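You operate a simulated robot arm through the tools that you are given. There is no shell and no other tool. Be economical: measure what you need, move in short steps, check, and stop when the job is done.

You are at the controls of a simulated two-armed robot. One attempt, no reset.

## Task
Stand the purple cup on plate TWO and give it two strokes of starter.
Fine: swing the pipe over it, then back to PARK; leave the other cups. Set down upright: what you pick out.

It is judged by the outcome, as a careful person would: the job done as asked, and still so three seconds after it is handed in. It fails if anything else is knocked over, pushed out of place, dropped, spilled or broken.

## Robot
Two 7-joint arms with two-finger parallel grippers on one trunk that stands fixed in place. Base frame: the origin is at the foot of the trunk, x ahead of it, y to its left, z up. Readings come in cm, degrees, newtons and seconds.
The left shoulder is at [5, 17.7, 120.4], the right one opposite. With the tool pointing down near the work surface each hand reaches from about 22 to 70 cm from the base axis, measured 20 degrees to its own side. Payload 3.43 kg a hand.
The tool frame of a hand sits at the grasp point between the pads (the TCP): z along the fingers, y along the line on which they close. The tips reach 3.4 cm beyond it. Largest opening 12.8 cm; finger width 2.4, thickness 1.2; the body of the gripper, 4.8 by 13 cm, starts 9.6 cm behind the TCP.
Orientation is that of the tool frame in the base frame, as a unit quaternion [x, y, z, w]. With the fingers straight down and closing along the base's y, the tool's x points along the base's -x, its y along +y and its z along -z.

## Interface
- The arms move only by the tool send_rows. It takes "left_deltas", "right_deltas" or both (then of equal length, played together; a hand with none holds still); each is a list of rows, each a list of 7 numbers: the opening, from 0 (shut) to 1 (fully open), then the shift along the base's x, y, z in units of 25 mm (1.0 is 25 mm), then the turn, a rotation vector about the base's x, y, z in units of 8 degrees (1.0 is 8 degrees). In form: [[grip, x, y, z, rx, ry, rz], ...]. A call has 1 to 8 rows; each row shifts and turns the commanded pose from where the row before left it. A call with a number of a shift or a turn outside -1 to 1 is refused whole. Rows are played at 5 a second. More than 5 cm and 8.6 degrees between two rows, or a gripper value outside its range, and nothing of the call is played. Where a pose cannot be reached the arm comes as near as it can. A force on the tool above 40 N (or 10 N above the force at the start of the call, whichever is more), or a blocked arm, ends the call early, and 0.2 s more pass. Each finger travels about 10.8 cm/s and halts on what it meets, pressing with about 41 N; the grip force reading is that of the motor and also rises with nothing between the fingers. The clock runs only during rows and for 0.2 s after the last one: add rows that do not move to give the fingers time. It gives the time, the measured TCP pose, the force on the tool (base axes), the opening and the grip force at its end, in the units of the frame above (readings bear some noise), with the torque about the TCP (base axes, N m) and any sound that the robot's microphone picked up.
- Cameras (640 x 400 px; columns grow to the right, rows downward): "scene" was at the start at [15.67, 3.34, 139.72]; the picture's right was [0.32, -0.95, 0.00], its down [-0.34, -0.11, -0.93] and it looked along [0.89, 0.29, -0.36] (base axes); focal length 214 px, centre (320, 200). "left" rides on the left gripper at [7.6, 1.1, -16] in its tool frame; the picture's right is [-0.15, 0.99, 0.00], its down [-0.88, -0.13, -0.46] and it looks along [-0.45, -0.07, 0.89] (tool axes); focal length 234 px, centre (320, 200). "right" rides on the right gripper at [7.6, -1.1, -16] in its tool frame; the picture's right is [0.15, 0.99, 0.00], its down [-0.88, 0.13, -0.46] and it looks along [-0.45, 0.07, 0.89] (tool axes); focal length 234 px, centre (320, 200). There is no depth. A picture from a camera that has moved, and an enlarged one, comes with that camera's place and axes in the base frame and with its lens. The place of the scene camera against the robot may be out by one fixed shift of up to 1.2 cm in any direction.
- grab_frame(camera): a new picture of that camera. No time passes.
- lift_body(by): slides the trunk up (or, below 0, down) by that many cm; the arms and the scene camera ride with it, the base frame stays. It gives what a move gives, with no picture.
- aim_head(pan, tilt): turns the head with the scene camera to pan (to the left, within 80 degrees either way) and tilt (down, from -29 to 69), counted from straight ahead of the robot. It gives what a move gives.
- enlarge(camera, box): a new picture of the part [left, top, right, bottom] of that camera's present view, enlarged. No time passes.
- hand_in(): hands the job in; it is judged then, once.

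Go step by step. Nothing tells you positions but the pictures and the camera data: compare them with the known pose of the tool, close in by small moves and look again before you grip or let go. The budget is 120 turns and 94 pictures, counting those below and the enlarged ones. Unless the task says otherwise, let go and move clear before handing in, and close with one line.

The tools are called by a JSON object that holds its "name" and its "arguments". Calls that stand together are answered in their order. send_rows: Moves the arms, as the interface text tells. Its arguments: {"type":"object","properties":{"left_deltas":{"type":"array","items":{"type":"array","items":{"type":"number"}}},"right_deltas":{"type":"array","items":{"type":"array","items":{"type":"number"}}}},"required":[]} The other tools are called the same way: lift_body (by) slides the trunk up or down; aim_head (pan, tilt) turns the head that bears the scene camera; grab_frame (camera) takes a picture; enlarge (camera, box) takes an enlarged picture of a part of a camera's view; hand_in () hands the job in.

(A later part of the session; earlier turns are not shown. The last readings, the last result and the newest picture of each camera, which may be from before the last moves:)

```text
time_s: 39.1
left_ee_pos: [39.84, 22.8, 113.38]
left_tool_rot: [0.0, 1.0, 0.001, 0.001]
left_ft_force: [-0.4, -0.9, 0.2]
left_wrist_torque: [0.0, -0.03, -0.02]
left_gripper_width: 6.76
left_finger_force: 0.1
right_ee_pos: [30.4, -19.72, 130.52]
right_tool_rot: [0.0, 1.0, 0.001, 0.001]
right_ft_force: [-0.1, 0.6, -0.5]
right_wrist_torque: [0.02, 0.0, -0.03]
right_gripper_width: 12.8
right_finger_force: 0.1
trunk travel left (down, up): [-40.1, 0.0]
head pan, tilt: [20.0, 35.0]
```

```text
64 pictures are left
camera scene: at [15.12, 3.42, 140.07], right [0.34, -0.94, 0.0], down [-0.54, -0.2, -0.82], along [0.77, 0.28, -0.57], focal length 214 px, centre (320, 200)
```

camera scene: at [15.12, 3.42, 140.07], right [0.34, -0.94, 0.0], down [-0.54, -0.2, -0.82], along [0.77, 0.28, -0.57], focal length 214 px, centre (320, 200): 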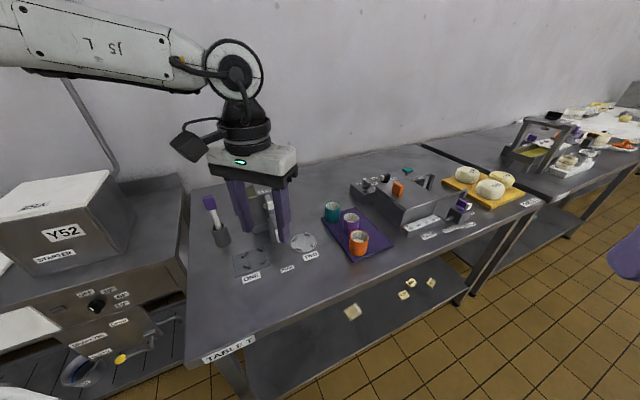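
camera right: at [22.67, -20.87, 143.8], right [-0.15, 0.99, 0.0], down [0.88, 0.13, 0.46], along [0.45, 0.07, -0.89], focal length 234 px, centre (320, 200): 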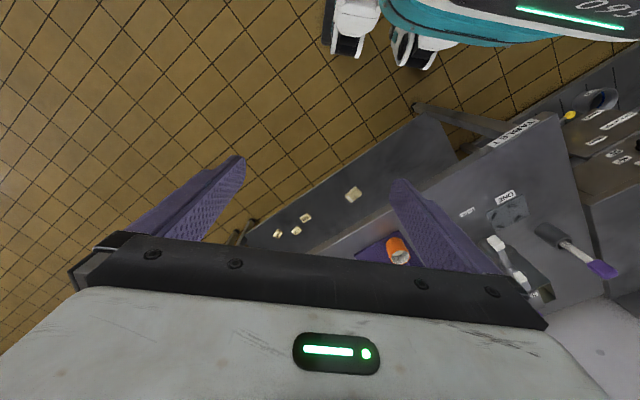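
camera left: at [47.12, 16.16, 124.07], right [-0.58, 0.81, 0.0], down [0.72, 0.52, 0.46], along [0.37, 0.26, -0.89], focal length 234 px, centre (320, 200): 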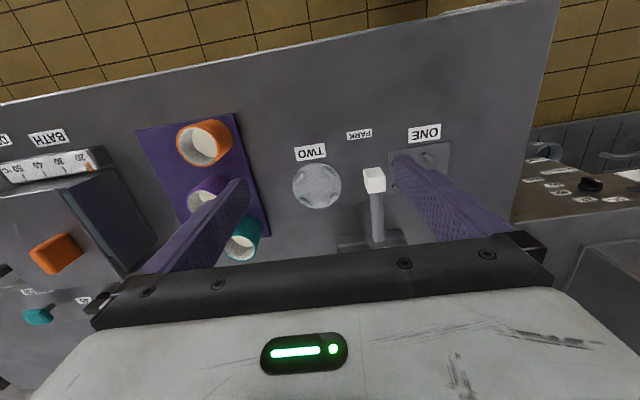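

Now yaw −45°, then tilt ~52° toward the cup, with the hand kept back and high.

{"name": "send_rows", "arguments": {"left_deltas": [[0.53, 0, 0, 0, 0, 0, -1], [0.53, 0, 0, 0, 0, 0, -1], [0.53, 0, 0, 0, 0, 0, -1], [0.53, 0, 0, 0, 0, 0, -1], [0.53, 0, 0, 0, 0, 0, -1], [0.53, 0, 0, 0, 0, 0, -0.625]]}}

{"name": "send_rows", "arguments": {"left_deltas": [[0.53, 0.5, -0.3, 0.3, -0.707, -0.707, 0], [0.53, 0.5, -0.3, 0.3, -0.707, -0.707, 0], [0.53, 0.5, -0.3, 0.3, -0.707, -0.707, 0], [0.53, 0.5, -0.3, 0.3, -0.707, -0.707, 0], [0.53, 0.5, -0.3, 0.3, -0.707, -0.707, 0], [0.53, 0.5, -0.3, 0.3, -0.707, -0.707, 0], [0.53, 0, 0, 0, -0.354, -0.354, 0]]}}

{"name": "grab_frame", "arguments": {"camera": "left"}}

```text
time_s: 40.5
left_ee_pos: [39.82, 22.82, 113.39]
left_tool_rot: [0.383, 0.924, -0.001, 0.001]
left_ft_force: [0.0, 0.3, 0.4]
left_wrist_torque: [-0.06, 0.02, 0.01]
left_gripper_width: 6.79
left_finger_force: 0.1
right_ee_pos: [30.4, -19.59, 130.62]
right_tool_rot: [0.0, 1.0, 0.002, 0.0]
right_ft_force: [0.1, -0.2, -0.2]
right_wrist_torque: [-0.01, 0.0, 0.0]
right_gripper_width: 12.78
right_finger_force: 0.0
trunk travel left (down, up): [-40.1, 0.0]
head pan, tilt: [20.0, 35.0]
```

```text
time_s: 42.1
left_ee_pos: [47.21, 18.24, 117.91]
left_tool_rot: [0.344, 0.829, -0.169, 0.407]
left_ft_force: [-0.2, -0.1, 0.4]
left_wrist_torque: [-0.02, -0.01, -0.01]
left_gripper_width: 6.78
left_finger_force: 0.0
right_ee_pos: [30.34, -19.64, 130.71]
right_tool_rot: [0.0, 1.0, 0.001, 0.001]
right_ft_force: [-0.2, 0.2, 0.2]
right_wrist_torque: [-0.02, 0.01, 0.0]
right_gripper_width: 12.79
right_finger_force: 0.1
trunk travel left (down, up): [-40.1, 0.0]
head pan, tilt: [20.0, 35.0]
```

```text
63 pictures are left
camera left: at [35.77, 31.11, 121.85], right [0.76, 0.64, 0.12], down [0.03, -0.22, 0.98], along [0.65, -0.74, -0.19], focal length 234 px, centre (320, 200)
```

left: 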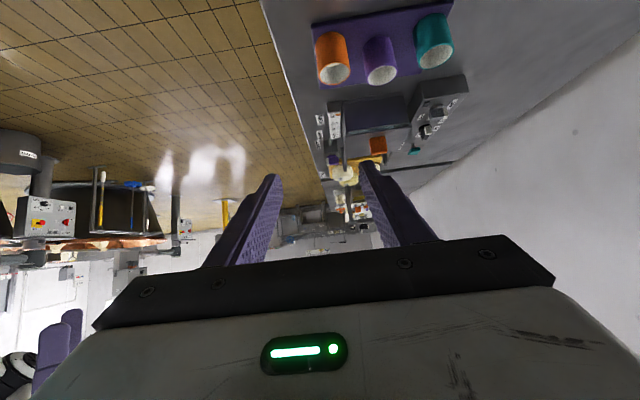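

Orientation is right. Now the trunk goes down in two steps, while the hand is kept clear above everything.

{"name": "lift_body", "arguments": {"by": -13}}

{"name": "send_rows", "arguments": {"left_deltas": [[0.53, 0, 0, 1, 0, 0, 0], [0.53, 0, 0, 1, 0, 0, 0], [0.53, 0.5, 0, 1, 0, 0, 0], [0.53, 0.5, 0, 1, 0, 0, 0]]}}

{"name": "lift_body", "arguments": {"by": -12}}

```text
time_s: 43.7
left_ee_pos: [47.12, 18.28, 104.83]
left_tool_rot: [0.344, 0.83, -0.169, 0.406]
left_ft_force: [0.1, -0.5, 0.2]
left_wrist_torque: [0.03, -0.01, -0.02]
left_gripper_width: 6.76
left_finger_force: 0.1
right_ee_pos: [30.21, -19.58, 117.5]
right_tool_rot: [0.0, 1.0, 0.001, 0.002]
right_ft_force: [-0.2, 0.7, 0.6]
right_wrist_torque: [0.02, -0.03, 0.0]
right_gripper_width: 12.8
right_finger_force: 0.1
trunk travel left (down, up): [-27.1, 13.0]
head pan, tilt: [20.0, 35.0]
```

```text
time_s: 44.7
left_ee_pos: [49.73, 18.02, 115.04]
left_tool_rot: [0.343, 0.83, -0.168, 0.406]
left_ft_force: [0.6, 0.8, -0.4]
left_wrist_torque: [0.02, 0.0, -0.01]
left_gripper_width: 6.77
left_finger_force: 0.1
right_ee_pos: [30.35, -19.77, 117.61]
right_tool_rot: [0.0, 1.0, 0.001, 0.001]
right_ft_force: [0.5, 0.7, 0.1]
right_wrist_torque: [-0.02, -0.04, -0.04]
right_gripper_width: 12.79
right_finger_force: 0.0
trunk travel left (down, up): [-27.1, 13.0]
head pan, tilt: [20.0, 35.0]
```

```text
time_s: 46.2
left_ee_pos: [49.65, 18.2, 103.09]
left_tool_rot: [0.341, 0.831, -0.167, 0.407]
left_ft_force: [0.9, 0.2, -1.4]
left_wrist_torque: [0.04, 0.01, 0.0]
left_gripper_width: 6.77
left_finger_force: 0.1
right_ee_pos: [30.43, -19.75, 105.5]
right_tool_rot: [0.0, 1.0, 0.0, 0.002]
right_ft_force: [-0.2, -1.0, 0.4]
right_wrist_torque: [-0.02, -0.02, 0.02]
right_gripper_width: 12.79
right_finger_force: 0.1
trunk travel left (down, up): [-15.1, 25.0]
head pan, tilt: [20.0, 35.0]
```

{"name": "send_rows", "arguments": {"left_deltas": [[0.53, 1, 0, 0.1, 0, 0, 0], [0.53, 1, 0, 0.1, 0, 0, 0], [0.53, 1, 0.1, 0, 0, 0, 0], [0.53, 1, 0.1, 0, 0, 0, 0], [0.53, 1, 0, 0, 0, 0, 0], [0.53, 0.26, 0, 0, 0, 0, 0]]}}

{"name": "grab_frame", "arguments": {"camera": "left"}}

{"name": "grab_frame", "arguments": {"camera": "scene"}}

```text
time_s: 47.6
left_ee_pos: [57.52, 12.32, 103.03]
left_tool_rot: [0.34, 0.831, -0.167, 0.408]
left_ft_force: [-0.1, -0.6, -0.6]
left_wrist_torque: [0.0, -0.02, 0.0]
left_gripper_width: 6.79
left_finger_force: 0.1
left hand out of reach, approached as far as the arm can: row 1, 2, 3, 4, 5, 6
right_ee_pos: [30.31, -19.62, 105.54]
right_tool_rot: [0.0, 1.0, 0.001, 0.001]
right_ft_force: [-0.1, 0.2, -0.1]
right_wrist_torque: [0.0, -0.01, -0.01]
right_gripper_width: 12.78
right_finger_force: 0.1
trunk travel left (down, up): [-15.1, 25.0]
head pan, tilt: [20.0, 35.0]
```

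```text
62 pictures are left
camera left: at [45.89, 25.06, 106.98], right [0.76, 0.64, 0.12], down [0.04, -0.22, 0.97], along [0.65, -0.73, -0.19], focal length 234 px, centre (320, 200)
```

left: 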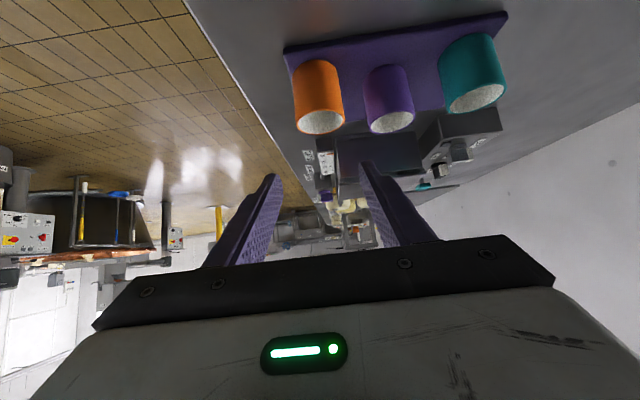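

```text
61 pictures are left
camera scene: at [15.12, 3.41, 115.07], right [0.34, -0.94, 0.0], down [-0.54, -0.2, -0.82], along [0.77, 0.28, -0.57], focal length 214 px, centre (320, 200)
```

scene: 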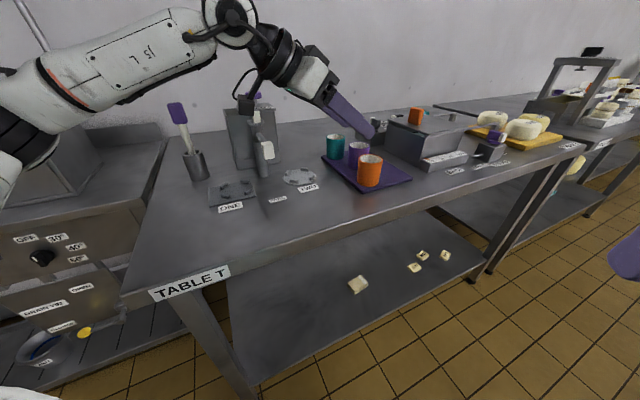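

The geometry points to the forearm-roll joint being pinned (~70° in every stuck pose) — the elbow must swivel up. Winding the hand's yaw counter-clockwise did reduce it, so I'll undo the tilt, raise the trunk, and wind much further.

{"name": "send_rows", "arguments": {"left_deltas": [[0.53, -1, 0.5, 0.5, 0.707, 0.707, 0], [0.53, -1, 0.5, 0.5, 0.707, 0.707, 0], [0.53, -1, 0.5, 0.5, 0.707, 0.707, 0], [0.53, -1, 0.5, 0.5, 0.707, 0.707, 0], [0.53, -1, 0.5, 0, 0.707, 0.707, 0], [0.53, -1, 0.5, 0, 0.707, 0.707, 0], [0.53, -1, 0, 0, 0.354, 0.354, 0]]}}

{"name": "lift_body", "arguments": {"by": 25}}

{"name": "send_rows", "arguments": {"left_deltas": [[0.53, 0, 0, -0.5, 0, 0, 1], [0.53, 0, 0, -0.5, 0, 0, 1], [0.53, 0, 0, -0.5, 0, 0, 1], [0.53, 0, 0, -0.5, 0, 0, 1], [0.53, 0, 0, -0.5, 0, 0, 1], [0.53, 0, 0, -0.5, 0, 0, 1], [0.53, 0, 0, 0, 0, 0, 1], [0.53, 0, 0, 0, 0, 0, 1]]}}

{"name": "send_rows", "arguments": {"left_deltas": [[0.53, 0, 0, 0, 0, 0, 1], [0.53, 0, 0, 0, 0, 0, 1], [0.53, 0, 0, 0, 0, 0, 1], [0.53, 0, 0, 0, 0, 0, 1], [0.53, 0, 0, 0, 0, 0, 1], [0.53, 0, 0, 0, 0, 0, 1], [0.53, 0, 0, 0, 0, 0, 1], [0.53, 0, 0, 0, 0, 0, 1]]}}

{"name": "send_rows", "arguments": {"left_deltas": [[0.53, 0, 0, 0, 0, 0, 1], [0.53, 0, 0, 0, 0, 0, 1], [0.53, 0, 0, 0, 0, 0, 1], [0.53, 0, 0, 0, 0, 0, 1], [0.53, 0, 0, 0, 0, 0, 1], [0.53, 0, 0, 0, 0, 0, 1], [0.53, 0, 0, 0, 0, 0, 1], [0.53, 0, 0, 0, 0, 0, 1]]}}

{"name": "aim_head", "arguments": {"pan": 60, "tilt": 10}}

{"name": "grab_frame", "arguments": {"camera": "scene"}}

```text
time_s: 49.2
left_ee_pos: [39.93, 19.82, 107.99]
left_tool_rot: [0.382, 0.924, 0.0, 0.0]
left_ft_force: [0.7, -0.4, 0.7]
left_wrist_torque: [-0.02, 0.02, 0.01]
left_gripper_width: 6.79
left_finger_force: 0.0
right_ee_pos: [30.37, -19.74, 105.61]
right_tool_rot: [0.0, 1.0, 0.001, 0.001]
right_ft_force: [0.7, 0.3, 0.8]
right_wrist_torque: [0.02, -0.02, -0.04]
right_gripper_width: 12.79
right_finger_force: 0.1
trunk travel left (down, up): [-15.1, 25.0]
head pan, tilt: [20.0, 35.0]
```

```text
time_s: 51.8
left_ee_pos: [40.01, 19.97, 132.91]
left_tool_rot: [0.381, 0.924, 0.001, 0.001]
left_ft_force: [0.2, -0.7, -0.3]
left_wrist_torque: [0.01, -0.04, -0.01]
left_gripper_width: 6.8
left_finger_force: 0.1
right_ee_pos: [30.29, -19.7, 130.64]
right_tool_rot: [0.0, 1.0, 0.001, 0.0]
right_ft_force: [1.2, 1.1, -0.3]
right_wrist_torque: [0.03, 0.01, 0.01]
right_gripper_width: 12.79
right_finger_force: 0.0
trunk travel left (down, up): [-40.1, 0.0]
head pan, tilt: [20.0, 35.0]
```

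```text
time_s: 53.6
left_ee_pos: [39.94, 19.84, 125.4]
left_tool_rot: [-0.168, 0.986, 0.001, 0.0]
left_ft_force: [0.2, 0.4, 0.2]
left_wrist_torque: [0.01, 0.04, 0.0]
left_gripper_width: 6.79
left_finger_force: 0.1
right_ee_pos: [30.34, -19.82, 130.74]
right_tool_rot: [0.001, 1.0, 0.001, 0.0]
right_ft_force: [-0.3, -0.6, -0.3]
right_wrist_torque: [0.0, 0.0, 0.02]
right_gripper_width: 12.8
right_finger_force: 0.1
trunk travel left (down, up): [-40.1, 0.0]
head pan, tilt: [20.0, 35.0]
```

```text
time_s: 55.4
left_ee_pos: [40.0, 19.68, 125.4]
left_tool_rot: [-0.664, 0.747, 0.001, 0.0]
left_ft_force: [-0.1, -0.5, -0.6]
left_wrist_torque: [0.0, -0.02, 0.02]
left_gripper_width: 6.77
left_finger_force: 0.1
right_ee_pos: [30.29, -19.66, 130.49]
right_tool_rot: [-0.001, 1.0, 0.001, 0.001]
right_ft_force: [-0.7, 0.6, -1.0]
right_wrist_torque: [0.01, 0.0, 0.02]
right_gripper_width: 12.79
right_finger_force: 0.1
trunk travel left (down, up): [-40.1, 0.0]
head pan, tilt: [20.0, 35.0]
```

```text
time_s: 57.2
left_ee_pos: [39.89, 19.84, 125.47]
left_tool_rot: [0.959, -0.282, -0.001, 0.001]
left_ft_force: [-1.1, 0.1, -0.2]
left_wrist_torque: [0.01, -0.01, -0.01]
left_gripper_width: 6.79
left_finger_force: 0.0
right_ee_pos: [30.24, -19.67, 130.59]
right_tool_rot: [0.0, 1.0, 0.001, 0.0]
right_ft_force: [0.1, -0.7, 0.9]
right_wrist_torque: [-0.01, 0.02, 0.03]
right_gripper_width: 12.78
right_finger_force: 0.1
trunk travel left (down, up): [-40.1, 0.0]
head pan, tilt: [20.0, 35.0]
```

```text
time_s: 58.2
left_ee_pos: [39.98, 19.91, 125.37]
left_tool_rot: [0.959, -0.283, -0.001, 0.0]
left_ft_force: [0.0, -1.2, -0.7]
left_wrist_torque: [0.01, -0.02, 0.0]
left_gripper_width: 6.78
left_finger_force: 0.1
right_ee_pos: [30.31, -19.76, 130.6]
right_tool_rot: [0.001, 1.0, 0.001, 0.001]
right_ft_force: [0.0, -0.2, -0.8]
right_wrist_torque: [0.03, 0.01, 0.03]
right_gripper_width: 12.81
right_finger_force: 0.2
trunk travel left (down, up): [-40.1, 0.0]
head pan, tilt: [60.0, 10.0]
```

```text
60 pictures are left
camera scene: at [11.5, 8.46, 144.08], right [0.87, -0.5, 0.0], down [-0.09, -0.15, -0.98], along [0.49, 0.85, -0.17], focal length 214 px, centre (320, 200)
```

scene: 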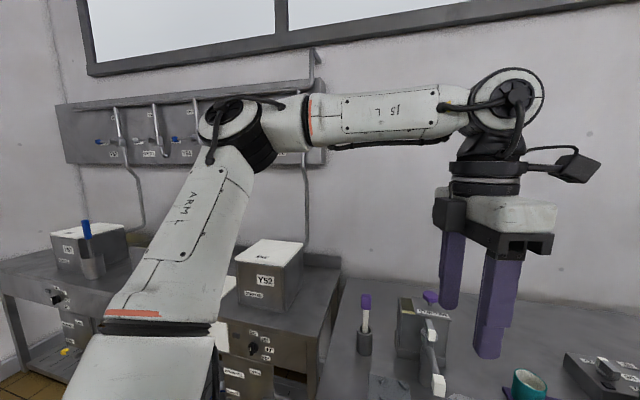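

{"name": "send_rows", "arguments": {"left_deltas": [[0.53, 0, 0, -0.5, 0, 0, 1], [0.53, 0, 0, -0.5, 0, 0, 1], [0.53, 0, 0, -0.5, 0, 0, 1], [0.53, 0, 0, -0.5, 0, 0, 1], [0.53, 0, 0, 0, 0, 0, 1], [0.53, 0, 0, 0, 0, 0, 1], [0.53, 0, 0, 0, 0, 0, 1], [0.53, 0, 0, 0, 0, 0, 1]]}}

{"name": "send_rows", "arguments": {"left_deltas": [[0.53, 0, 0, 0, 0, 0, 1], [0.53, 0, 0, 0, 0, 0, 1], [0.53, 0, 0, 0, 0, 0, 1], [0.53, 0, 0, 0, 0, 0, 1], [0.53, 0, 0, 0, 0, 0, 1], [0.53, 0, 0, 0, 0, 0, 1]]}}

{"name": "grab_frame", "arguments": {"camera": "scene"}}

```text
time_s: 60.0
left_ee_pos: [39.97, 19.86, 120.47]
left_tool_rot: [0.963, 0.271, -0.001, 0.001]
left_ft_force: [-0.3, 0.5, -0.1]
left_wrist_torque: [-0.02, -0.03, -0.03]
left_gripper_width: 6.78
left_finger_force: 0.1
right_ee_pos: [30.36, -19.64, 130.62]
right_tool_rot: [0.0, 1.0, 0.001, 0.001]
right_ft_force: [0.1, 0.2, 0.5]
right_wrist_torque: [0.01, 0.01, -0.01]
right_gripper_width: 12.79
right_finger_force: 0.0
trunk travel left (down, up): [-40.1, 0.0]
head pan, tilt: [60.0, 10.0]
```

```text
time_s: 61.4
left_ee_pos: [39.94, 19.72, 120.39]
left_tool_rot: [0.77, 0.638, 0.0, 0.001]
left_ft_force: [1.0, 0.2, -0.5]
left_wrist_torque: [0.03, 0.02, -0.02]
left_gripper_width: 6.79
left_finger_force: 0.1
right_ee_pos: [30.4, -19.65, 130.67]
right_tool_rot: [0.0, 1.0, 0.0, -0.001]
right_ft_force: [1.3, -0.7, 0.1]
right_wrist_torque: [-0.02, 0.03, 0.01]
right_gripper_width: 12.81
right_finger_force: 0.1
trunk travel left (down, up): [-40.1, 0.0]
head pan, tilt: [60.0, 10.0]
```

```text
59 pictures are left
camera scene: at [11.49, 8.46, 144.08], right [0.87, -0.5, 0.0], down [-0.09, -0.15, -0.98], along [0.49, 0.85, -0.17], focal length 214 px, centre (320, 200)
```

scene: 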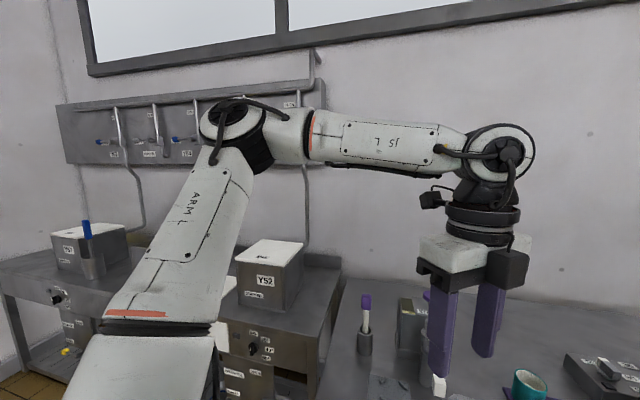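

Winding has no effect (the last joint turns freely). Next idea: tilting the fingers backwards runs the wrist-bend joint to its limit and should force the elbow up; un-tilting then uses only the wrist. I try that in free space.

{"name": "send_rows", "arguments": {"left_deltas": [[0.53, -0.77, 0.62, 0.1, 0.47, 0.585, 0], [0.53, -0.77, 0.62, 0.1, 0.47, 0.585, 0], [0.53, -0.77, 0.62, 0.2, 0.47, 0.585, 0], [0.53, -0.77, 0.62, 0.2, 0.47, 0.585, 0], [0.53, -0.7, 0.55, 0.3, 0.47, 0.585, 0], [0.53, -0.7, 0.55, 0.3, 0.47, 0.585, 0], [0.53, -0.6, 0.5, 0.4, 0.47, 0.585, 0], [0.53, -0.6, 0.5, 0.4, 0.47, 0.585, 0]]}}

{"name": "grab_frame", "arguments": {"camera": "scene"}}

```text
time_s: 63.2
left_ee_pos: [23.79, 32.54, 121.26]
left_tool_rot: [0.705, 0.582, -0.081, -0.397]
left_ft_force: [0.0, 0.3, -0.8]
left_wrist_torque: [-0.01, 0.0, 0.04]
left_gripper_width: 6.78
left_finger_force: 0.1
left hand out of reach, approached as far as the arm can: row 7, 8
right_ee_pos: [30.29, -19.7, 130.61]
right_tool_rot: [-0.001, 1.0, 0.001, 0.001]
right_ft_force: [0.0, -0.8, 0.3]
right_wrist_torque: [0.0, 0.01, 0.0]
right_gripper_width: 12.83
right_finger_force: 0.1
trunk travel left (down, up): [-40.1, 0.0]
head pan, tilt: [60.0, 10.0]
```

```text
58 pictures are left
camera scene: at [11.48, 8.47, 144.09], right [0.87, -0.5, 0.0], down [-0.09, -0.15, -0.98], along [0.49, 0.85, -0.17], focal length 214 px, centre (320, 200)
```

scene: 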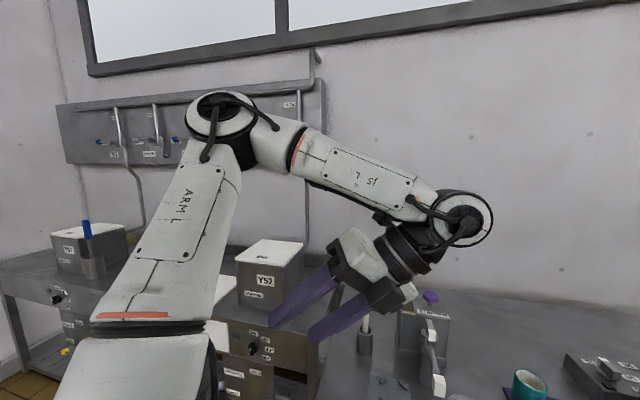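

That did not lift the elbow enough. Before going on with the left, I test whether the right arm extends better (free space in front of it).

{"name": "send_rows", "arguments": {"right_deltas": [[1, 1, 0, -0.8, 0, 0, 0], [1, 1, 0, -0.8, 0, 0, 0], [1, 1, 0, -0.8, 0, 0, 0], [1, 1, 0, -0.8, 0, 0, 0], [1, 1, 0, -0.8, 0, 0, 0], [1, 1, 0, -0.8, 0, 0, 0], [1, 1, 0, 0, 0, 0, 0], [1, 1, 0, 0, 0, 0, 0]]}}

{"name": "send_rows", "arguments": {"right_deltas": [[1, 1, 0, 0, 0, 0, 0], [1, 1, 0, 0, 0, 0, 0], [1, 1, 0, 0, 0, 0, 0]]}}

{"name": "aim_head", "arguments": {"pan": -40, "tilt": 20}}

{"name": "grab_frame", "arguments": {"camera": "scene"}}

```text
time_s: 65.0
left_ee_pos: [23.87, 32.43, 121.1]
left_tool_rot: [0.705, 0.583, -0.082, -0.396]
left_ft_force: [-0.4, 0.3, 0.2]
left_wrist_torque: [-0.03, -0.01, -0.03]
left_gripper_width: 6.79
left_finger_force: 0.1
right_ee_pos: [50.44, -19.55, 118.5]
right_tool_rot: [0.0, 1.0, 0.001, 0.0]
right_ft_force: [0.0, 0.6, -0.2]
right_wrist_torque: [0.02, -0.02, 0.04]
right_gripper_width: 12.79
right_finger_force: 0.0
trunk travel left (down, up): [-40.1, 0.0]
head pan, tilt: [60.0, 10.0]
```

```text
time_s: 65.8
left_ee_pos: [23.88, 32.51, 121.12]
left_tool_rot: [0.705, 0.582, -0.083, -0.396]
left_ft_force: [-0.6, 0.9, -0.3]
left_wrist_torque: [0.01, 0.0, 0.03]
left_gripper_width: 6.81
left_finger_force: 0.0
right_ee_pos: [57.97, -19.6, 118.51]
right_tool_rot: [0.0, 1.0, 0.0, 0.0]
right_ft_force: [0.5, -0.4, -0.2]
right_wrist_torque: [-0.01, 0.02, -0.01]
right_gripper_width: 12.79
right_finger_force: 0.0
trunk travel left (down, up): [-40.1, 0.0]
head pan, tilt: [60.0, 10.0]
```

```text
time_s: 67.6
left_ee_pos: [23.9, 32.42, 121.06]
left_tool_rot: [0.704, 0.583, -0.083, -0.396]
left_ft_force: [-0.5, -0.5, 0.1]
left_wrist_torque: [0.0, -0.01, 0.02]
left_gripper_width: 6.79
left_finger_force: 0.1
right_ee_pos: [57.86, -19.74, 118.51]
right_tool_rot: [-0.001, 1.0, 0.001, 0.002]
right_ft_force: [-0.7, 0.1, 0.4]
right_wrist_torque: [-0.01, -0.03, 0.06]
right_gripper_width: 12.77
right_finger_force: 0.1
trunk travel left (down, up): [-40.1, 0.0]
head pan, tilt: [-40.0, 20.0]
```

```text
57 pictures are left
camera scene: at [13.98, -5.57, 142.46], right [-0.64, -0.77, 0.0], down [-0.26, 0.22, -0.94], along [0.72, -0.6, -0.34], focal length 214 px, centre (320, 200)
```

scene: 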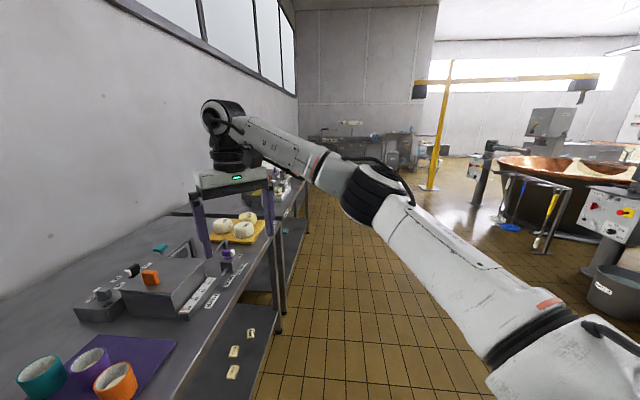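

The right arm extends fine, so the left's trap is its posture. I'll bring the left hand through the mirror of the right's starting path: untilt, cross to (30,2), then out again along y≈20 while descending.

{"name": "send_rows", "arguments": {"left_deltas": [[0.53, 0.7, -0.6, 0, -0.47, -0.585, 0], [0.53, 0.7, -0.6, 0, -0.47, -0.585, 0], [0.53, 0.7, -0.6, 0.5, -0.47, -0.585, 0], [0.53, 0.5, -0.6, 0.5, -0.47, -0.585, 0], [0.53, 0.5, -0.6, 0.5, -0.47, -0.585, 0], [0.53, 0, -0.6, 0.5, -0.47, -0.585, 0], [0.53, 0, -0.6, 0.5, -0.47, -0.585, 0], [0.53, 0, -0.6, 0.5, -0.47, -0.585, 0]]}}

{"name": "send_rows", "arguments": {"left_deltas": [[0.53, 0, -1, 0.2, 0, 0, 1], [0.53, 0, -1, 0.2, 0, 0, 1], [0.53, 0, -1, 0, 0, 0, 1], [0.53, 0, -1, 0, 0, 0, 1], [0.53, 0, -1, 0, 0, 0, 1], [0.53, 0, -1, 0, 0, 0, 1], [0.53, 0, -0.5, 0, 0, 0, 1], [0.53, 0, 0, 0, 0, 0, 1]]}}

{"name": "aim_head", "arguments": {"pan": 60, "tilt": 10}}

{"name": "grab_frame", "arguments": {"camera": "scene"}}

```text
time_s: 69.4
left_ee_pos: [31.51, 20.34, 128.52]
left_tool_rot: [0.771, 0.636, 0.001, 0.002]
left_ft_force: [0.4, 0.1, 0.1]
left_wrist_torque: [0.0, 0.01, 0.02]
left_gripper_width: 6.78
left_finger_force: 0.0
right_ee_pos: [57.82, -19.63, 118.47]
right_tool_rot: [0.0, 1.0, 0.001, 0.001]
right_ft_force: [0.3, 0.6, 0.7]
right_wrist_torque: [0.04, 0.0, -0.04]
right_gripper_width: 12.8
right_finger_force: 0.1
trunk travel left (down, up): [-40.1, 0.0]
head pan, tilt: [-40.0, 20.0]
```

```text
time_s: 71.2
left_ee_pos: [30.8, 26.29, 127.97]
left_tool_rot: [0.319, 0.948, -0.003, 0.003]
left_ft_force: [-0.5, 0.5, 0.0]
left_wrist_torque: [-0.02, -0.01, 0.02]
left_gripper_width: 6.76
left_finger_force: 0.0
left hand out of reach, approached as far as the arm can: row 4, 5, 6, 7, 8
right_ee_pos: [57.9, -19.71, 118.62]
right_tool_rot: [0.0, 1.0, 0.001, 0.001]
right_ft_force: [0.4, 0.4, 0.3]
right_wrist_torque: [0.01, -0.01, 0.01]
right_gripper_width: 12.78
right_finger_force: 0.1
trunk travel left (down, up): [-40.1, 0.0]
head pan, tilt: [-40.0, 20.0]
```

```text
time_s: 73.0
left_ee_pos: [30.91, 26.37, 128.01]
left_tool_rot: [0.32, 0.947, -0.001, 0.002]
left_ft_force: [0.1, -0.1, -0.5]
left_wrist_torque: [0.01, -0.01, -0.04]
left_gripper_width: 6.77
left_finger_force: 0.1
right_ee_pos: [57.84, -19.53, 118.5]
right_tool_rot: [0.0, 1.0, 0.001, 0.002]
right_ft_force: [-0.2, -0.2, -0.4]
right_wrist_torque: [-0.01, -0.01, -0.01]
right_gripper_width: 12.8
right_finger_force: 0.0
trunk travel left (down, up): [-40.1, 0.0]
head pan, tilt: [60.0, 10.0]
```

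```text
56 pictures are left
camera scene: at [11.49, 8.46, 144.08], right [0.87, -0.5, 0.0], down [-0.09, -0.15, -0.98], along [0.49, 0.85, -0.17], focal length 214 px, centre (320, 200)
```

scene: 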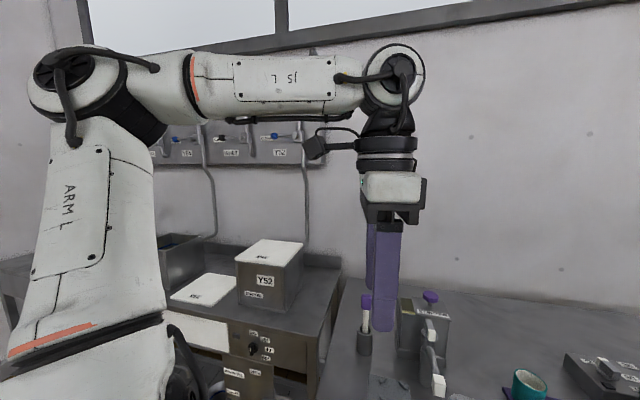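

The left arm really sits in a worse posture. The right arm has more room, so I check how far it goes toward the cups, at a safe height.

{"name": "send_rows", "arguments": {"right_deltas": [[0.53, 0, 1, -0.4, 0, 0, 0], [0.53, 0, 1, -0.4, 0, 0, 0], [0.53, 0, 1, -0.4, 0, 0, 0], [0.53, 0, 1, -0.4, 0, 0, 0], [0.53, 0, 1, -0.4, 0, 0, 0], [0.53, 0, 1, 0, 0, 0, 0], [0.53, 0, 1, 0, 0, 0, 0], [0.53, 0, 1, 0, 0, 0, 0]]}}

{"name": "aim_head", "arguments": {"pan": -40, "tilt": 20}}

{"name": "grab_frame", "arguments": {"camera": "scene"}}

```text
time_s: 74.8
left_ee_pos: [30.85, 26.21, 127.87]
left_tool_rot: [0.32, 0.947, -0.003, 0.004]
left_ft_force: [0.4, -0.3, -0.4]
left_wrist_torque: [-0.06, 0.01, 0.02]
left_gripper_width: 6.79
left_finger_force: 0.1
right_ee_pos: [57.87, 0.35, 113.71]
right_tool_rot: [0.0, 1.0, 0.001, 0.0]
right_ft_force: [0.4, 1.1, 0.8]
right_wrist_torque: [-0.02, 0.01, -0.02]
right_gripper_width: 6.81
right_finger_force: 0.1
trunk travel left (down, up): [-40.1, 0.0]
head pan, tilt: [60.0, 10.0]
```

```text
time_s: 76.5
left_ee_pos: [30.93, 26.36, 127.84]
left_tool_rot: [0.32, 0.947, -0.001, 0.002]
left_ft_force: [-0.4, 0.0, 0.0]
left_wrist_torque: [0.0, 0.0, -0.01]
left_gripper_width: 6.81
left_finger_force: 0.0
right_ee_pos: [57.92, 0.26, 113.69]
right_tool_rot: [0.0, 1.0, 0.001, 0.001]
right_ft_force: [0.4, 0.5, -0.1]
right_wrist_torque: [-0.01, 0.0, 0.01]
right_gripper_width: 6.78
right_finger_force: 0.0
trunk travel left (down, up): [-40.1, 0.0]
head pan, tilt: [-40.0, 20.0]
```

```text
55 pictures are left
camera scene: at [13.98, -5.57, 142.46], right [-0.64, -0.77, 0.0], down [-0.26, 0.22, -0.94], along [0.72, -0.6, -0.34], focal length 214 px, centre (320, 200)
```

scene: 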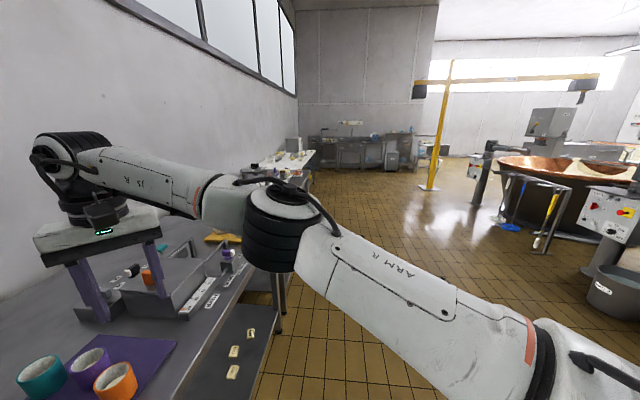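

The right arm reaches (58,0,114) freely: it will do the cup. I turn it to yaw +40° and tilt 25° outward (which gains reach and clears the neighbours).

{"name": "send_rows", "arguments": {"right_deltas": [[0.53, 0, 0, 0, 0, 0, 1], [0.53, 0, 0, 0, 0, 0, 1], [0.53, 0, 0, 0, 0, 0, 1], [0.53, 0, 0, 0, 0, 0, 1], [0.53, 0, 0, 0, 0, 0, 1], [0.53, 0, 0, 0, 0.67, -0.798, 0], [0.53, 0, 0, 0, 0.67, -0.798, 0], [0.53, 0, 0, 0, 0.67, -0.798, 0]]}}

{"name": "send_rows", "arguments": {"right_deltas": [[0.53, 0.7, 0.7, -0.3, 0, 0, 0], [0.53, 0.7, 0.7, -0.3, 0, 0, 0], [0.53, 0.3, 0.7, -0.3, 0, 0, 0], [0.53, 0.3, 0.7, -0.3, 0, 0, 0]]}}

{"name": "grab_frame", "arguments": {"camera": "right"}}

```text
time_s: 78.3
left_ee_pos: [30.84, 26.23, 128.0]
left_tool_rot: [0.32, 0.947, -0.002, 0.003]
left_ft_force: [-0.3, -0.4, -0.7]
left_wrist_torque: [0.05, -0.02, -0.03]
left_gripper_width: 6.78
left_finger_force: 0.0
right_ee_pos: [57.8, 0.18, 113.68]
right_tool_rot: [-0.269, 0.938, 0.091, 0.199]
right_ft_force: [1.3, -0.7, -0.2]
right_wrist_torque: [0.03, 0.01, 0.0]
right_gripper_width: 6.75
right_finger_force: 0.1
right hand out of reach, approached as far as the arm can: row 5
trunk travel left (down, up): [-40.1, 0.0]
head pan, tilt: [-40.0, 20.0]
```

```text
time_s: 79.3
left_ee_pos: [30.96, 26.41, 127.85]
left_tool_rot: [0.32, 0.948, -0.003, 0.001]
left_ft_force: [0.2, 0.4, 1.1]
left_wrist_torque: [-0.06, 0.02, 0.0]
left_gripper_width: 6.78
left_finger_force: 0.0
right_ee_pos: [62.98, 7.37, 110.66]
right_tool_rot: [-0.27, 0.938, 0.089, 0.198]
right_ft_force: [0.8, 1.3, -0.1]
right_wrist_torque: [0.01, 0.01, -0.03]
right_gripper_width: 6.77
right_finger_force: 0.1
trunk travel left (down, up): [-40.1, 0.0]
head pan, tilt: [-40.0, 20.0]
```

```text
54 pictures are left
camera right: at [52.53, -1.63, 121.73], right [-0.65, 0.76, 0.0], down [0.47, 0.4, 0.79], along [0.6, 0.51, -0.61], focal length 234 px, centre (320, 200)
```

right: 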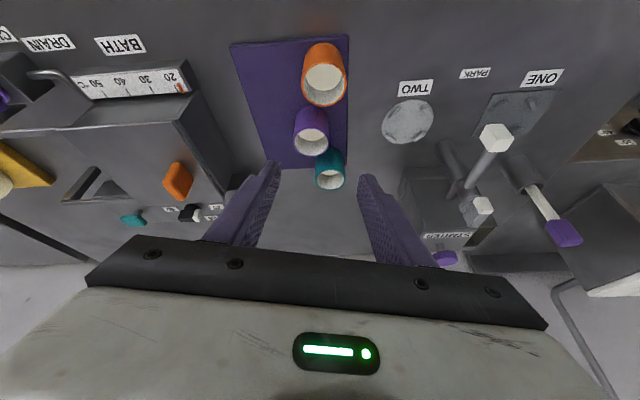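

Good view. Yaw stopped at 32°, so I level the closing axis to match and enlarge on the cups for a precise fix.

{"name": "send_rows", "arguments": {"right_deltas": [[0.53, 0, 0, 0, -0.36, -0.23, 0]]}}

{"name": "enlarge", "arguments": {"camera": "right", "box": [230, 30, 390, 200]}}

{"name": "enlarge", "arguments": {"camera": "right", "box": [350, 50, 550, 220]}}

```text
time_s: 79.7
left_ee_pos: [30.85, 26.37, 127.93]
left_tool_rot: [0.32, 0.947, -0.001, 0.002]
left_ft_force: [0.1, 0.1, -0.1]
left_wrist_torque: [-0.03, -0.01, -0.02]
left_gripper_width: 6.8
left_finger_force: 0.0
right_ee_pos: [63.0, 7.29, 110.61]
right_tool_rot: [-0.276, 0.937, 0.06, 0.205]
right_ft_force: [0.6, -0.8, 0.3]
right_wrist_torque: [-0.03, -0.02, 0.0]
right_gripper_width: 6.8
right_finger_force: 0.0
trunk travel left (down, up): [-40.1, 0.0]
head pan, tilt: [-40.0, 20.0]
```

```text
2.35 times, centred on (310, 115) of right
camera zoom: at [52.1, -1.03, 121.82], right [-0.65, 0.76, -0.06], down [0.44, 0.44, 0.78], along [0.62, 0.48, -0.62], focal length 551 px, centre (344, 400)
```

zoom: 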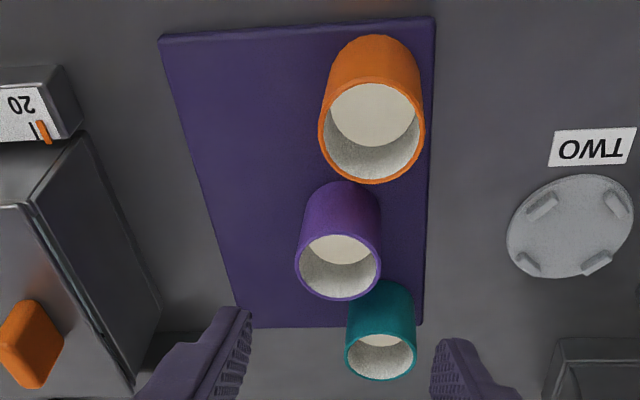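

```text
2.35 times, centred on (450, 135) of right
camera zoom: at [52.1, -1.03, 121.82], right [-0.65, 0.76, -0.06], down [0.44, 0.44, 0.78], along [0.62, 0.48, -0.62], focal length 551 px, centre (14, 353)
```

zoom: 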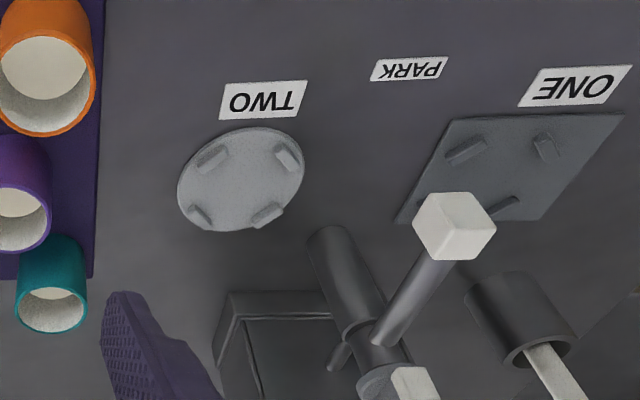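

Cross-checking left and right cameras: the table is nearer z≈86, the purple rim at ≈(70.4,11.8,93.5). I move to 10 cm before it along the tool axis and look again.

{"name": "send_rows", "arguments": {"right_deltas": [[0.55, 0.39, 0.22, -1, 0, 0, 0], [0.55, 0.39, 0.22, -1, 0, 0, 0], [0.55, 0.39, 0.22, -1, 0, 0, 0], [0.55, 0.39, 0.22, -1, 0, 0, 0]]}}

{"name": "grab_frame", "arguments": {"camera": "right"}}

```text
time_s: 80.7
left_ee_pos: [30.8, 26.31, 127.94]
left_tool_rot: [0.319, 0.948, -0.002, 0.002]
left_ft_force: [-0.9, 0.2, 0.1]
left_wrist_torque: [-0.02, -0.02, -0.01]
left_gripper_width: 6.79
left_finger_force: 0.2
right_ee_pos: [66.69, 9.58, 100.64]
right_tool_rot: [-0.275, 0.937, 0.061, 0.206]
right_ft_force: [-0.6, -0.3, 0.6]
right_wrist_torque: [-0.01, -0.02, -0.03]
right_gripper_width: 7.02
right_finger_force: 0.0
trunk travel left (down, up): [-40.1, 0.0]
head pan, tilt: [-40.0, 20.0]
```

```text
51 pictures are left
camera right: at [55.96, 1.21, 111.84], right [-0.65, 0.76, -0.06], down [0.44, 0.44, 0.78], along [0.62, 0.48, -0.62], focal length 234 px, centre (320, 200)
```

right: 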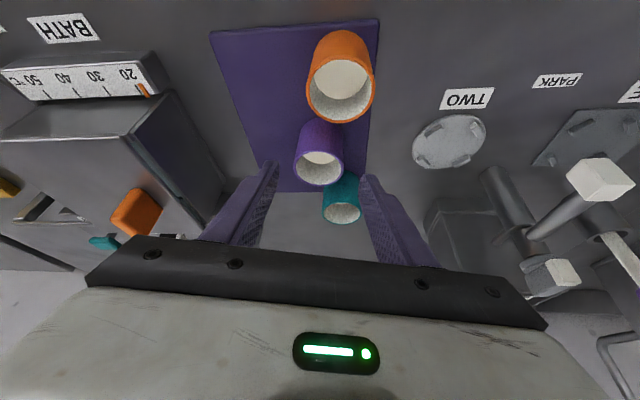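

Laterally the purple cup is exactly centred between the fingers. I advance along the tool axis, stopping with the fingertips beside the upper cup to check.

{"name": "send_rows", "arguments": {"right_deltas": [[0.55, 0.36, 0.23, -0.9, 0, 0, 0], [0.55, 0.36, 0.23, -0.9, 0, 0, 0], [0.55, 0.36, 0.23, -0.9, 0, 0, 0]]}}

{"name": "grab_frame", "arguments": {"camera": "right"}}

{"name": "aim_head", "arguments": {"pan": 10, "tilt": 40}}

{"name": "enlarge", "arguments": {"camera": "scene", "box": [250, 120, 450, 260]}}

```text
time_s: 81.5
left_ee_pos: [30.89, 26.31, 127.9]
left_tool_rot: [0.319, 0.948, -0.002, 0.003]
left_ft_force: [0.0, 0.4, -0.7]
left_wrist_torque: [-0.02, 0.01, -0.04]
left_gripper_width: 6.79
left_finger_force: 0.1
right_ee_pos: [66.34, 10.97, 96.72]
right_tool_rot: [-0.272, 0.938, 0.06, 0.208]
right_ft_force: [0.3, -0.1, -0.2]
right_wrist_torque: [-0.03, -0.02, 0.01]
right_gripper_width: 7.03
right_finger_force: 0.0
right hand out of reach, approached as far as the arm can: row 1, 2, 3
trunk travel left (down, up): [-40.1, 0.0]
head pan, tilt: [-40.0, 20.0]
```

```text
50 pictures are left
camera right: at [55.33, 2.72, 107.86], right [-0.64, 0.77, -0.06], down [0.44, 0.43, 0.79], along [0.63, 0.48, -0.62], focal length 234 px, centre (320, 200)
```

right: 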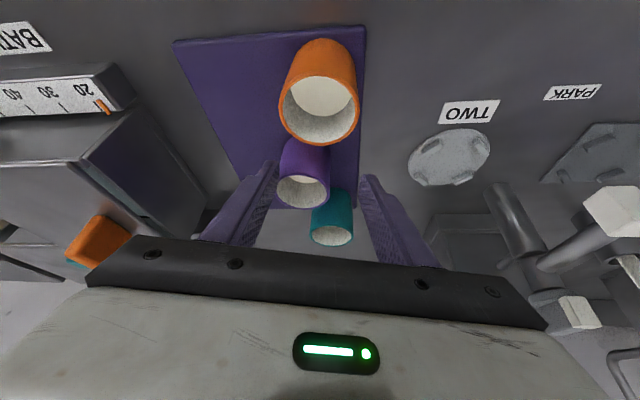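

```text
time_s: 82.7
left_ee_pos: [31.03, 26.14, 128.0]
left_tool_rot: [0.32, 0.947, -0.002, 0.002]
left_ft_force: [0.3, 1.2, -1.2]
left_wrist_torque: [-0.01, 0.01, 0.0]
left_gripper_width: 6.78
left_finger_force: 0.1
right_ee_pos: [66.16, 10.89, 96.5]
right_tool_rot: [-0.272, 0.938, 0.06, 0.206]
right_ft_force: [-0.4, 0.6, 0.5]
right_wrist_torque: [0.02, -0.03, -0.01]
right_gripper_width: 7.01
right_finger_force: 0.0
trunk travel left (down, up): [-40.1, 0.0]
head pan, tilt: [10.0, 40.0]
```

```text
2.86 times, centred on (350, 190) of scene
camera zoom: at [15.21, 1.88, 139.32], right [0.17, -0.98, 0.0], down [-0.63, -0.11, -0.77], along [0.75, 0.13, -0.64], focal length 613 px, centre (234, 229)
```

zoom: 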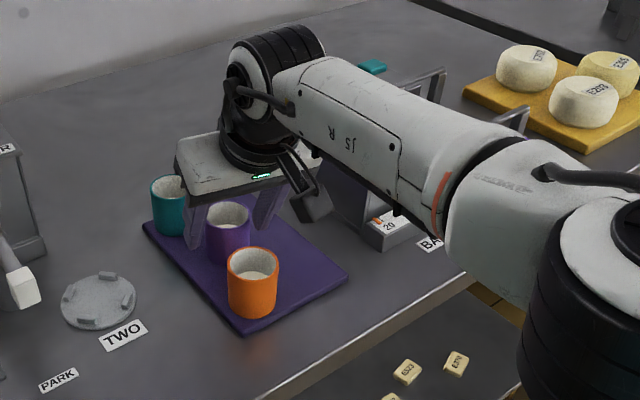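

The yaw limit is dragging the right hand off. I back up, reduce the azimuth to about 10°, and retry.

{"name": "send_rows", "arguments": {"right_deltas": [[0.55, -0.4, -0.3, 0.9, 0, 0, 0], [0.55, -0.4, -0.3, 0.9, 0, 0, -0.9], [0.55, 0, 0, 0, 0, 0, -0.9], [0.55, 0, 0, 0, 0, 0, -0.9]]}}

{"name": "send_rows", "arguments": {"right_deltas": [[0.55, 0.5, 0, 0, 0, 0, 0], [0.55, 0.5, 0, -0.2, 0, 0, 0], [0.55, 0.5, 0, -0.3, 0, 0, 0]]}}

```text
time_s: 83.7
left_ee_pos: [30.71, 26.35, 127.87]
left_tool_rot: [0.32, 0.947, -0.001, 0.002]
left_ft_force: [-0.4, -0.7, 0.0]
left_wrist_torque: [-0.01, 0.01, 0.04]
left_gripper_width: 6.79
left_finger_force: 0.1
right_ee_pos: [63.93, 9.91, 101.04]
right_tool_rot: [-0.094, 0.972, 0.021, 0.214]
right_ft_force: [0.3, 0.1, -0.6]
right_wrist_torque: [-0.02, 0.01, -0.02]
right_gripper_width: 7.04
right_finger_force: 0.1
trunk travel left (down, up): [-40.1, 0.0]
head pan, tilt: [10.0, 40.0]
```

```text
time_s: 84.7
left_ee_pos: [30.81, 26.15, 127.94]
left_tool_rot: [0.319, 0.948, -0.002, 0.002]
left_ft_force: [-0.6, 0.3, -0.2]
left_wrist_torque: [0.02, 0.04, 0.01]
left_gripper_width: 6.78
left_finger_force: 0.1
right_ee_pos: [68.76, 5.11, 98.98]
right_tool_rot: [-0.067, 0.976, 0.01, 0.209]
right_ft_force: [0.6, 0.1, -0.6]
right_wrist_torque: [0.0, -0.02, 0.01]
right_gripper_width: 7.03
right_finger_force: 0.1
right hand out of reach, approached as far as the arm can: row 3
trunk travel left (down, up): [-40.1, 0.0]
head pan, tilt: [10.0, 40.0]
stopped in row 3 (right hand): the arm was blocked; the commanded pose is now the measured one
```

It was blocked and shifted sideways; I check for contact right away.

{"name": "grab_frame", "arguments": {"camera": "right"}}

{"name": "grab_frame", "arguments": {"camera": "scene"}}

```text
48 pictures are left
camera right: at [55.46, 2.22, 110.36], right [-0.27, 0.96, -0.07], down [0.59, 0.22, 0.78], along [0.76, 0.17, -0.63], focal length 234 px, centre (320, 200)
```

right: 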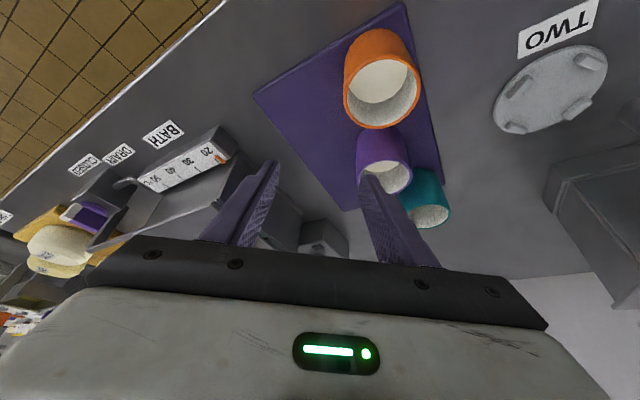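

```text
47 pictures are left
camera scene: at [15.24, 1.83, 139.31], right [0.17, -0.98, 0.0], down [-0.63, -0.11, -0.77], along [0.75, 0.13, -0.64], focal length 214 px, centre (320, 200)
```

scene: 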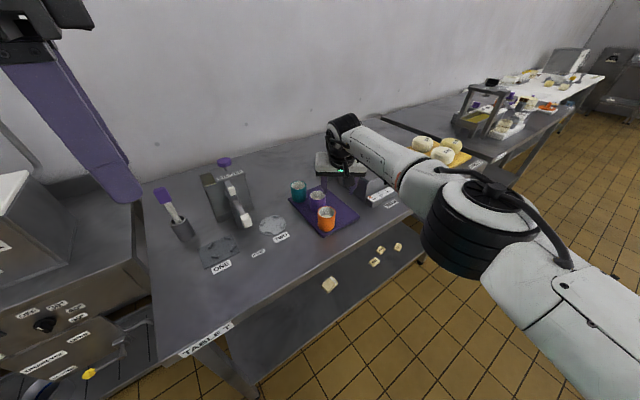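

No contact visible; the right arm's limit is shoulder-to-wrist ≈58 cm. With a 40° tilt and the trunk 10 cm lower it will reach the cup. I retreat upward, lower the trunk, and set azimuth 20°, tilt 40°.

{"name": "send_rows", "arguments": {"right_deltas": [[0.55, -0.6, 0, 0.8, 0, 0, 0], [0.55, -0.6, 0, 0.8, 0, 0, 0], [0.55, -0.6, 0, 0.8, 0, 0, 0.78], [0.55, -0.3, 0, 0.8, 0, 0, 0.78], [0.55, 0, 0, 0.8, 0.342, -0.94, 0], [0.55, 0, 0, 0.8, 0.342, -0.94, 0]]}}

{"name": "lift_body", "arguments": {"by": -10}}

{"name": "grab_frame", "arguments": {"camera": "right"}}

```text
time_s: 86.1
left_ee_pos: [30.83, 26.28, 127.86]
left_tool_rot: [0.32, 0.947, -0.001, 0.002]
left_ft_force: [0.2, -0.2, -0.2]
left_wrist_torque: [0.02, 0.0, -0.01]
left_gripper_width: 6.77
left_finger_force: 0.0
right_ee_pos: [63.29, 5.56, 111.34]
right_tool_rot: [-0.169, 0.924, 0.057, 0.339]
right_ft_force: [0.5, -0.5, -0.8]
right_wrist_torque: [-0.03, -0.02, 0.0]
right_gripper_width: 7.05
right_finger_force: 0.0
trunk travel left (down, up): [-40.1, 0.0]
head pan, tilt: [10.0, 40.0]
```

```text
time_s: 87.4
left_ee_pos: [30.97, 26.35, 117.96]
left_tool_rot: [0.32, 0.947, -0.002, 0.002]
left_ft_force: [0.1, 0.3, 1.0]
left_wrist_torque: [-0.01, -0.03, 0.02]
left_gripper_width: 6.79
left_finger_force: 0.0
right_ee_pos: [63.39, 5.65, 101.14]
right_tool_rot: [-0.168, 0.924, 0.057, 0.34]
right_ft_force: [-0.1, 0.0, -0.4]
right_wrist_torque: [0.01, 0.0, 0.0]
right_gripper_width: 7.05
right_finger_force: 0.0
trunk travel left (down, up): [-30.1, 10.0]
head pan, tilt: [10.0, 40.0]
```

```text
46 pictures are left
camera right: at [48.49, -1.03, 108.35], right [-0.45, 0.89, -0.1], down [0.31, 0.26, 0.92], along [0.84, 0.38, -0.39], focal length 234 px, centre (320, 200)
```

right: 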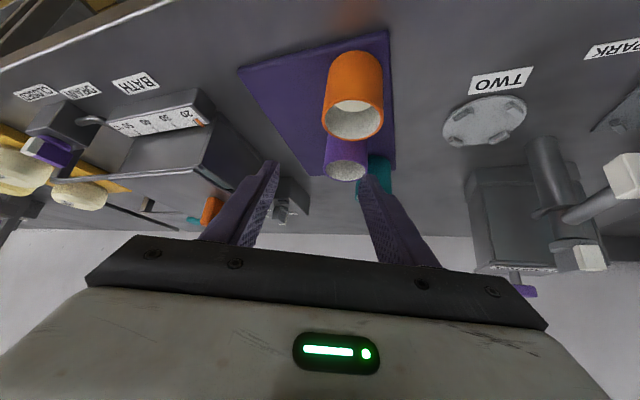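

Consistent: rim centre ≈(70.5,12.0,93.5). I align laterally, then advance 6 cm along the tool axis and check.

{"name": "send_rows", "arguments": {"right_deltas": [[0.55, -0.24, 0.64, 0, 0, 0, 0], [0.55, -0.24, 0.64, 0, 0, 0, 0], [0.55, 0.487, 0.176, -0.611, 0, 0, 0], [0.55, 0.487, 0.176, -0.611, 0, 0, 0], [0.55, 0.487, 0.176, -0.611, 0, 0, 0]]}}

{"name": "grab_frame", "arguments": {"camera": "right"}}

```text
time_s: 88.6
left_ee_pos: [30.86, 26.38, 117.88]
left_tool_rot: [0.32, 0.947, -0.001, 0.003]
left_ft_force: [0.1, -0.4, -0.1]
left_wrist_torque: [0.0, -0.01, 0.02]
left_gripper_width: 6.78
left_finger_force: 0.0
right_ee_pos: [65.84, 10.14, 96.4]
right_tool_rot: [-0.168, 0.924, 0.056, 0.34]
right_ft_force: [-1.0, -0.1, 0.5]
right_wrist_torque: [-0.01, 0.03, -0.02]
right_gripper_width: 7.04
right_finger_force: 0.1
trunk travel left (down, up): [-30.1, 10.0]
head pan, tilt: [10.0, 40.0]
```

```text
45 pictures are left
camera right: at [51.0, 3.48, 103.62], right [-0.45, 0.89, -0.1], down [0.31, 0.26, 0.91], along [0.84, 0.38, -0.39], focal length 234 px, centre (320, 200)
```

right: 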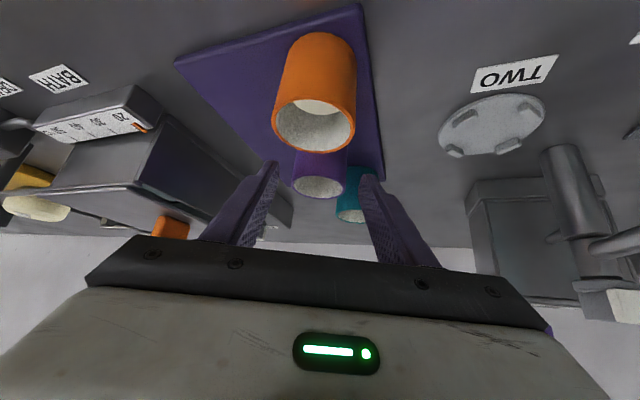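

Laterally centred. I advance the remaining 6.6 cm slowly.

{"name": "send_rows", "arguments": {"right_deltas": [[0.55, 0.36, 0.13, -0.45, 0, 0, 0], [0.55, 0.36, 0.13, -0.45, 0, 0, 0], [0.55, 0.36, 0.13, -0.45, 0, 0, 0], [0.55, 0.36, 0.13, -0.45, 0, 0, 0], [0.55, 0.2, 0.07, -0.22, 0, 0, 0]]}}

{"name": "grab_frame", "arguments": {"camera": "right"}}

{"name": "enlarge", "arguments": {"camera": "scene", "box": [250, 130, 410, 240]}}

```text
time_s: 89.8
left_ee_pos: [30.9, 26.41, 117.83]
left_tool_rot: [0.32, 0.947, -0.002, 0.002]
left_ft_force: [0.4, -0.2, 0.5]
left_wrist_torque: [-0.04, 0.0, 0.02]
left_gripper_width: 6.75
left_finger_force: 0.0
right_ee_pos: [69.72, 11.56, 91.58]
right_tool_rot: [-0.168, 0.924, 0.057, 0.339]
right_ft_force: [-0.2, -0.3, -0.8]
right_wrist_torque: [0.02, -0.03, -0.03]
right_gripper_width: 7.04
right_finger_force: 0.0
trunk travel left (down, up): [-30.1, 10.0]
head pan, tilt: [10.0, 40.0]
```

```text
44 pictures are left
camera right: at [55.01, 4.96, 98.68], right [-0.45, 0.89, -0.1], down [0.31, 0.26, 0.91], along [0.84, 0.38, -0.39], focal length 234 px, centre (320, 200)
```

right: 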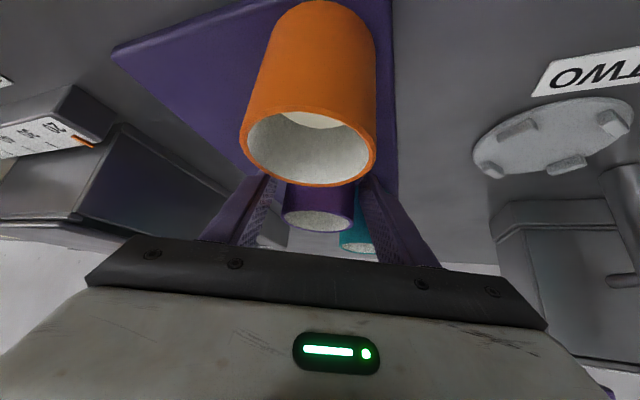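

```text
3.64 times, centred on (330, 185) of scene
camera zoom: at [15.22, 1.89, 129.31], right [0.17, -0.98, 0.0], down [-0.63, -0.11, -0.77], along [0.75, 0.13, -0.64], focal length 780 px, centre (284, 254)
```

zoom: 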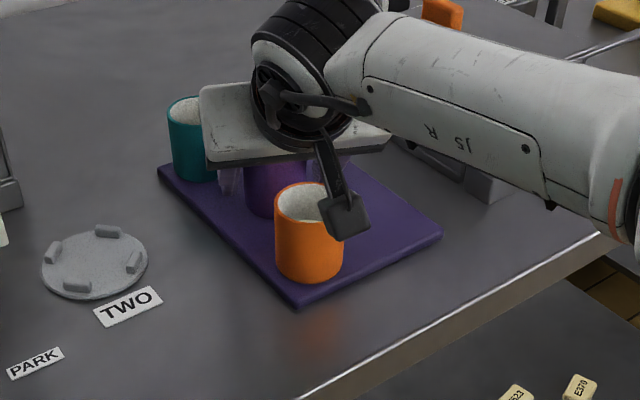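

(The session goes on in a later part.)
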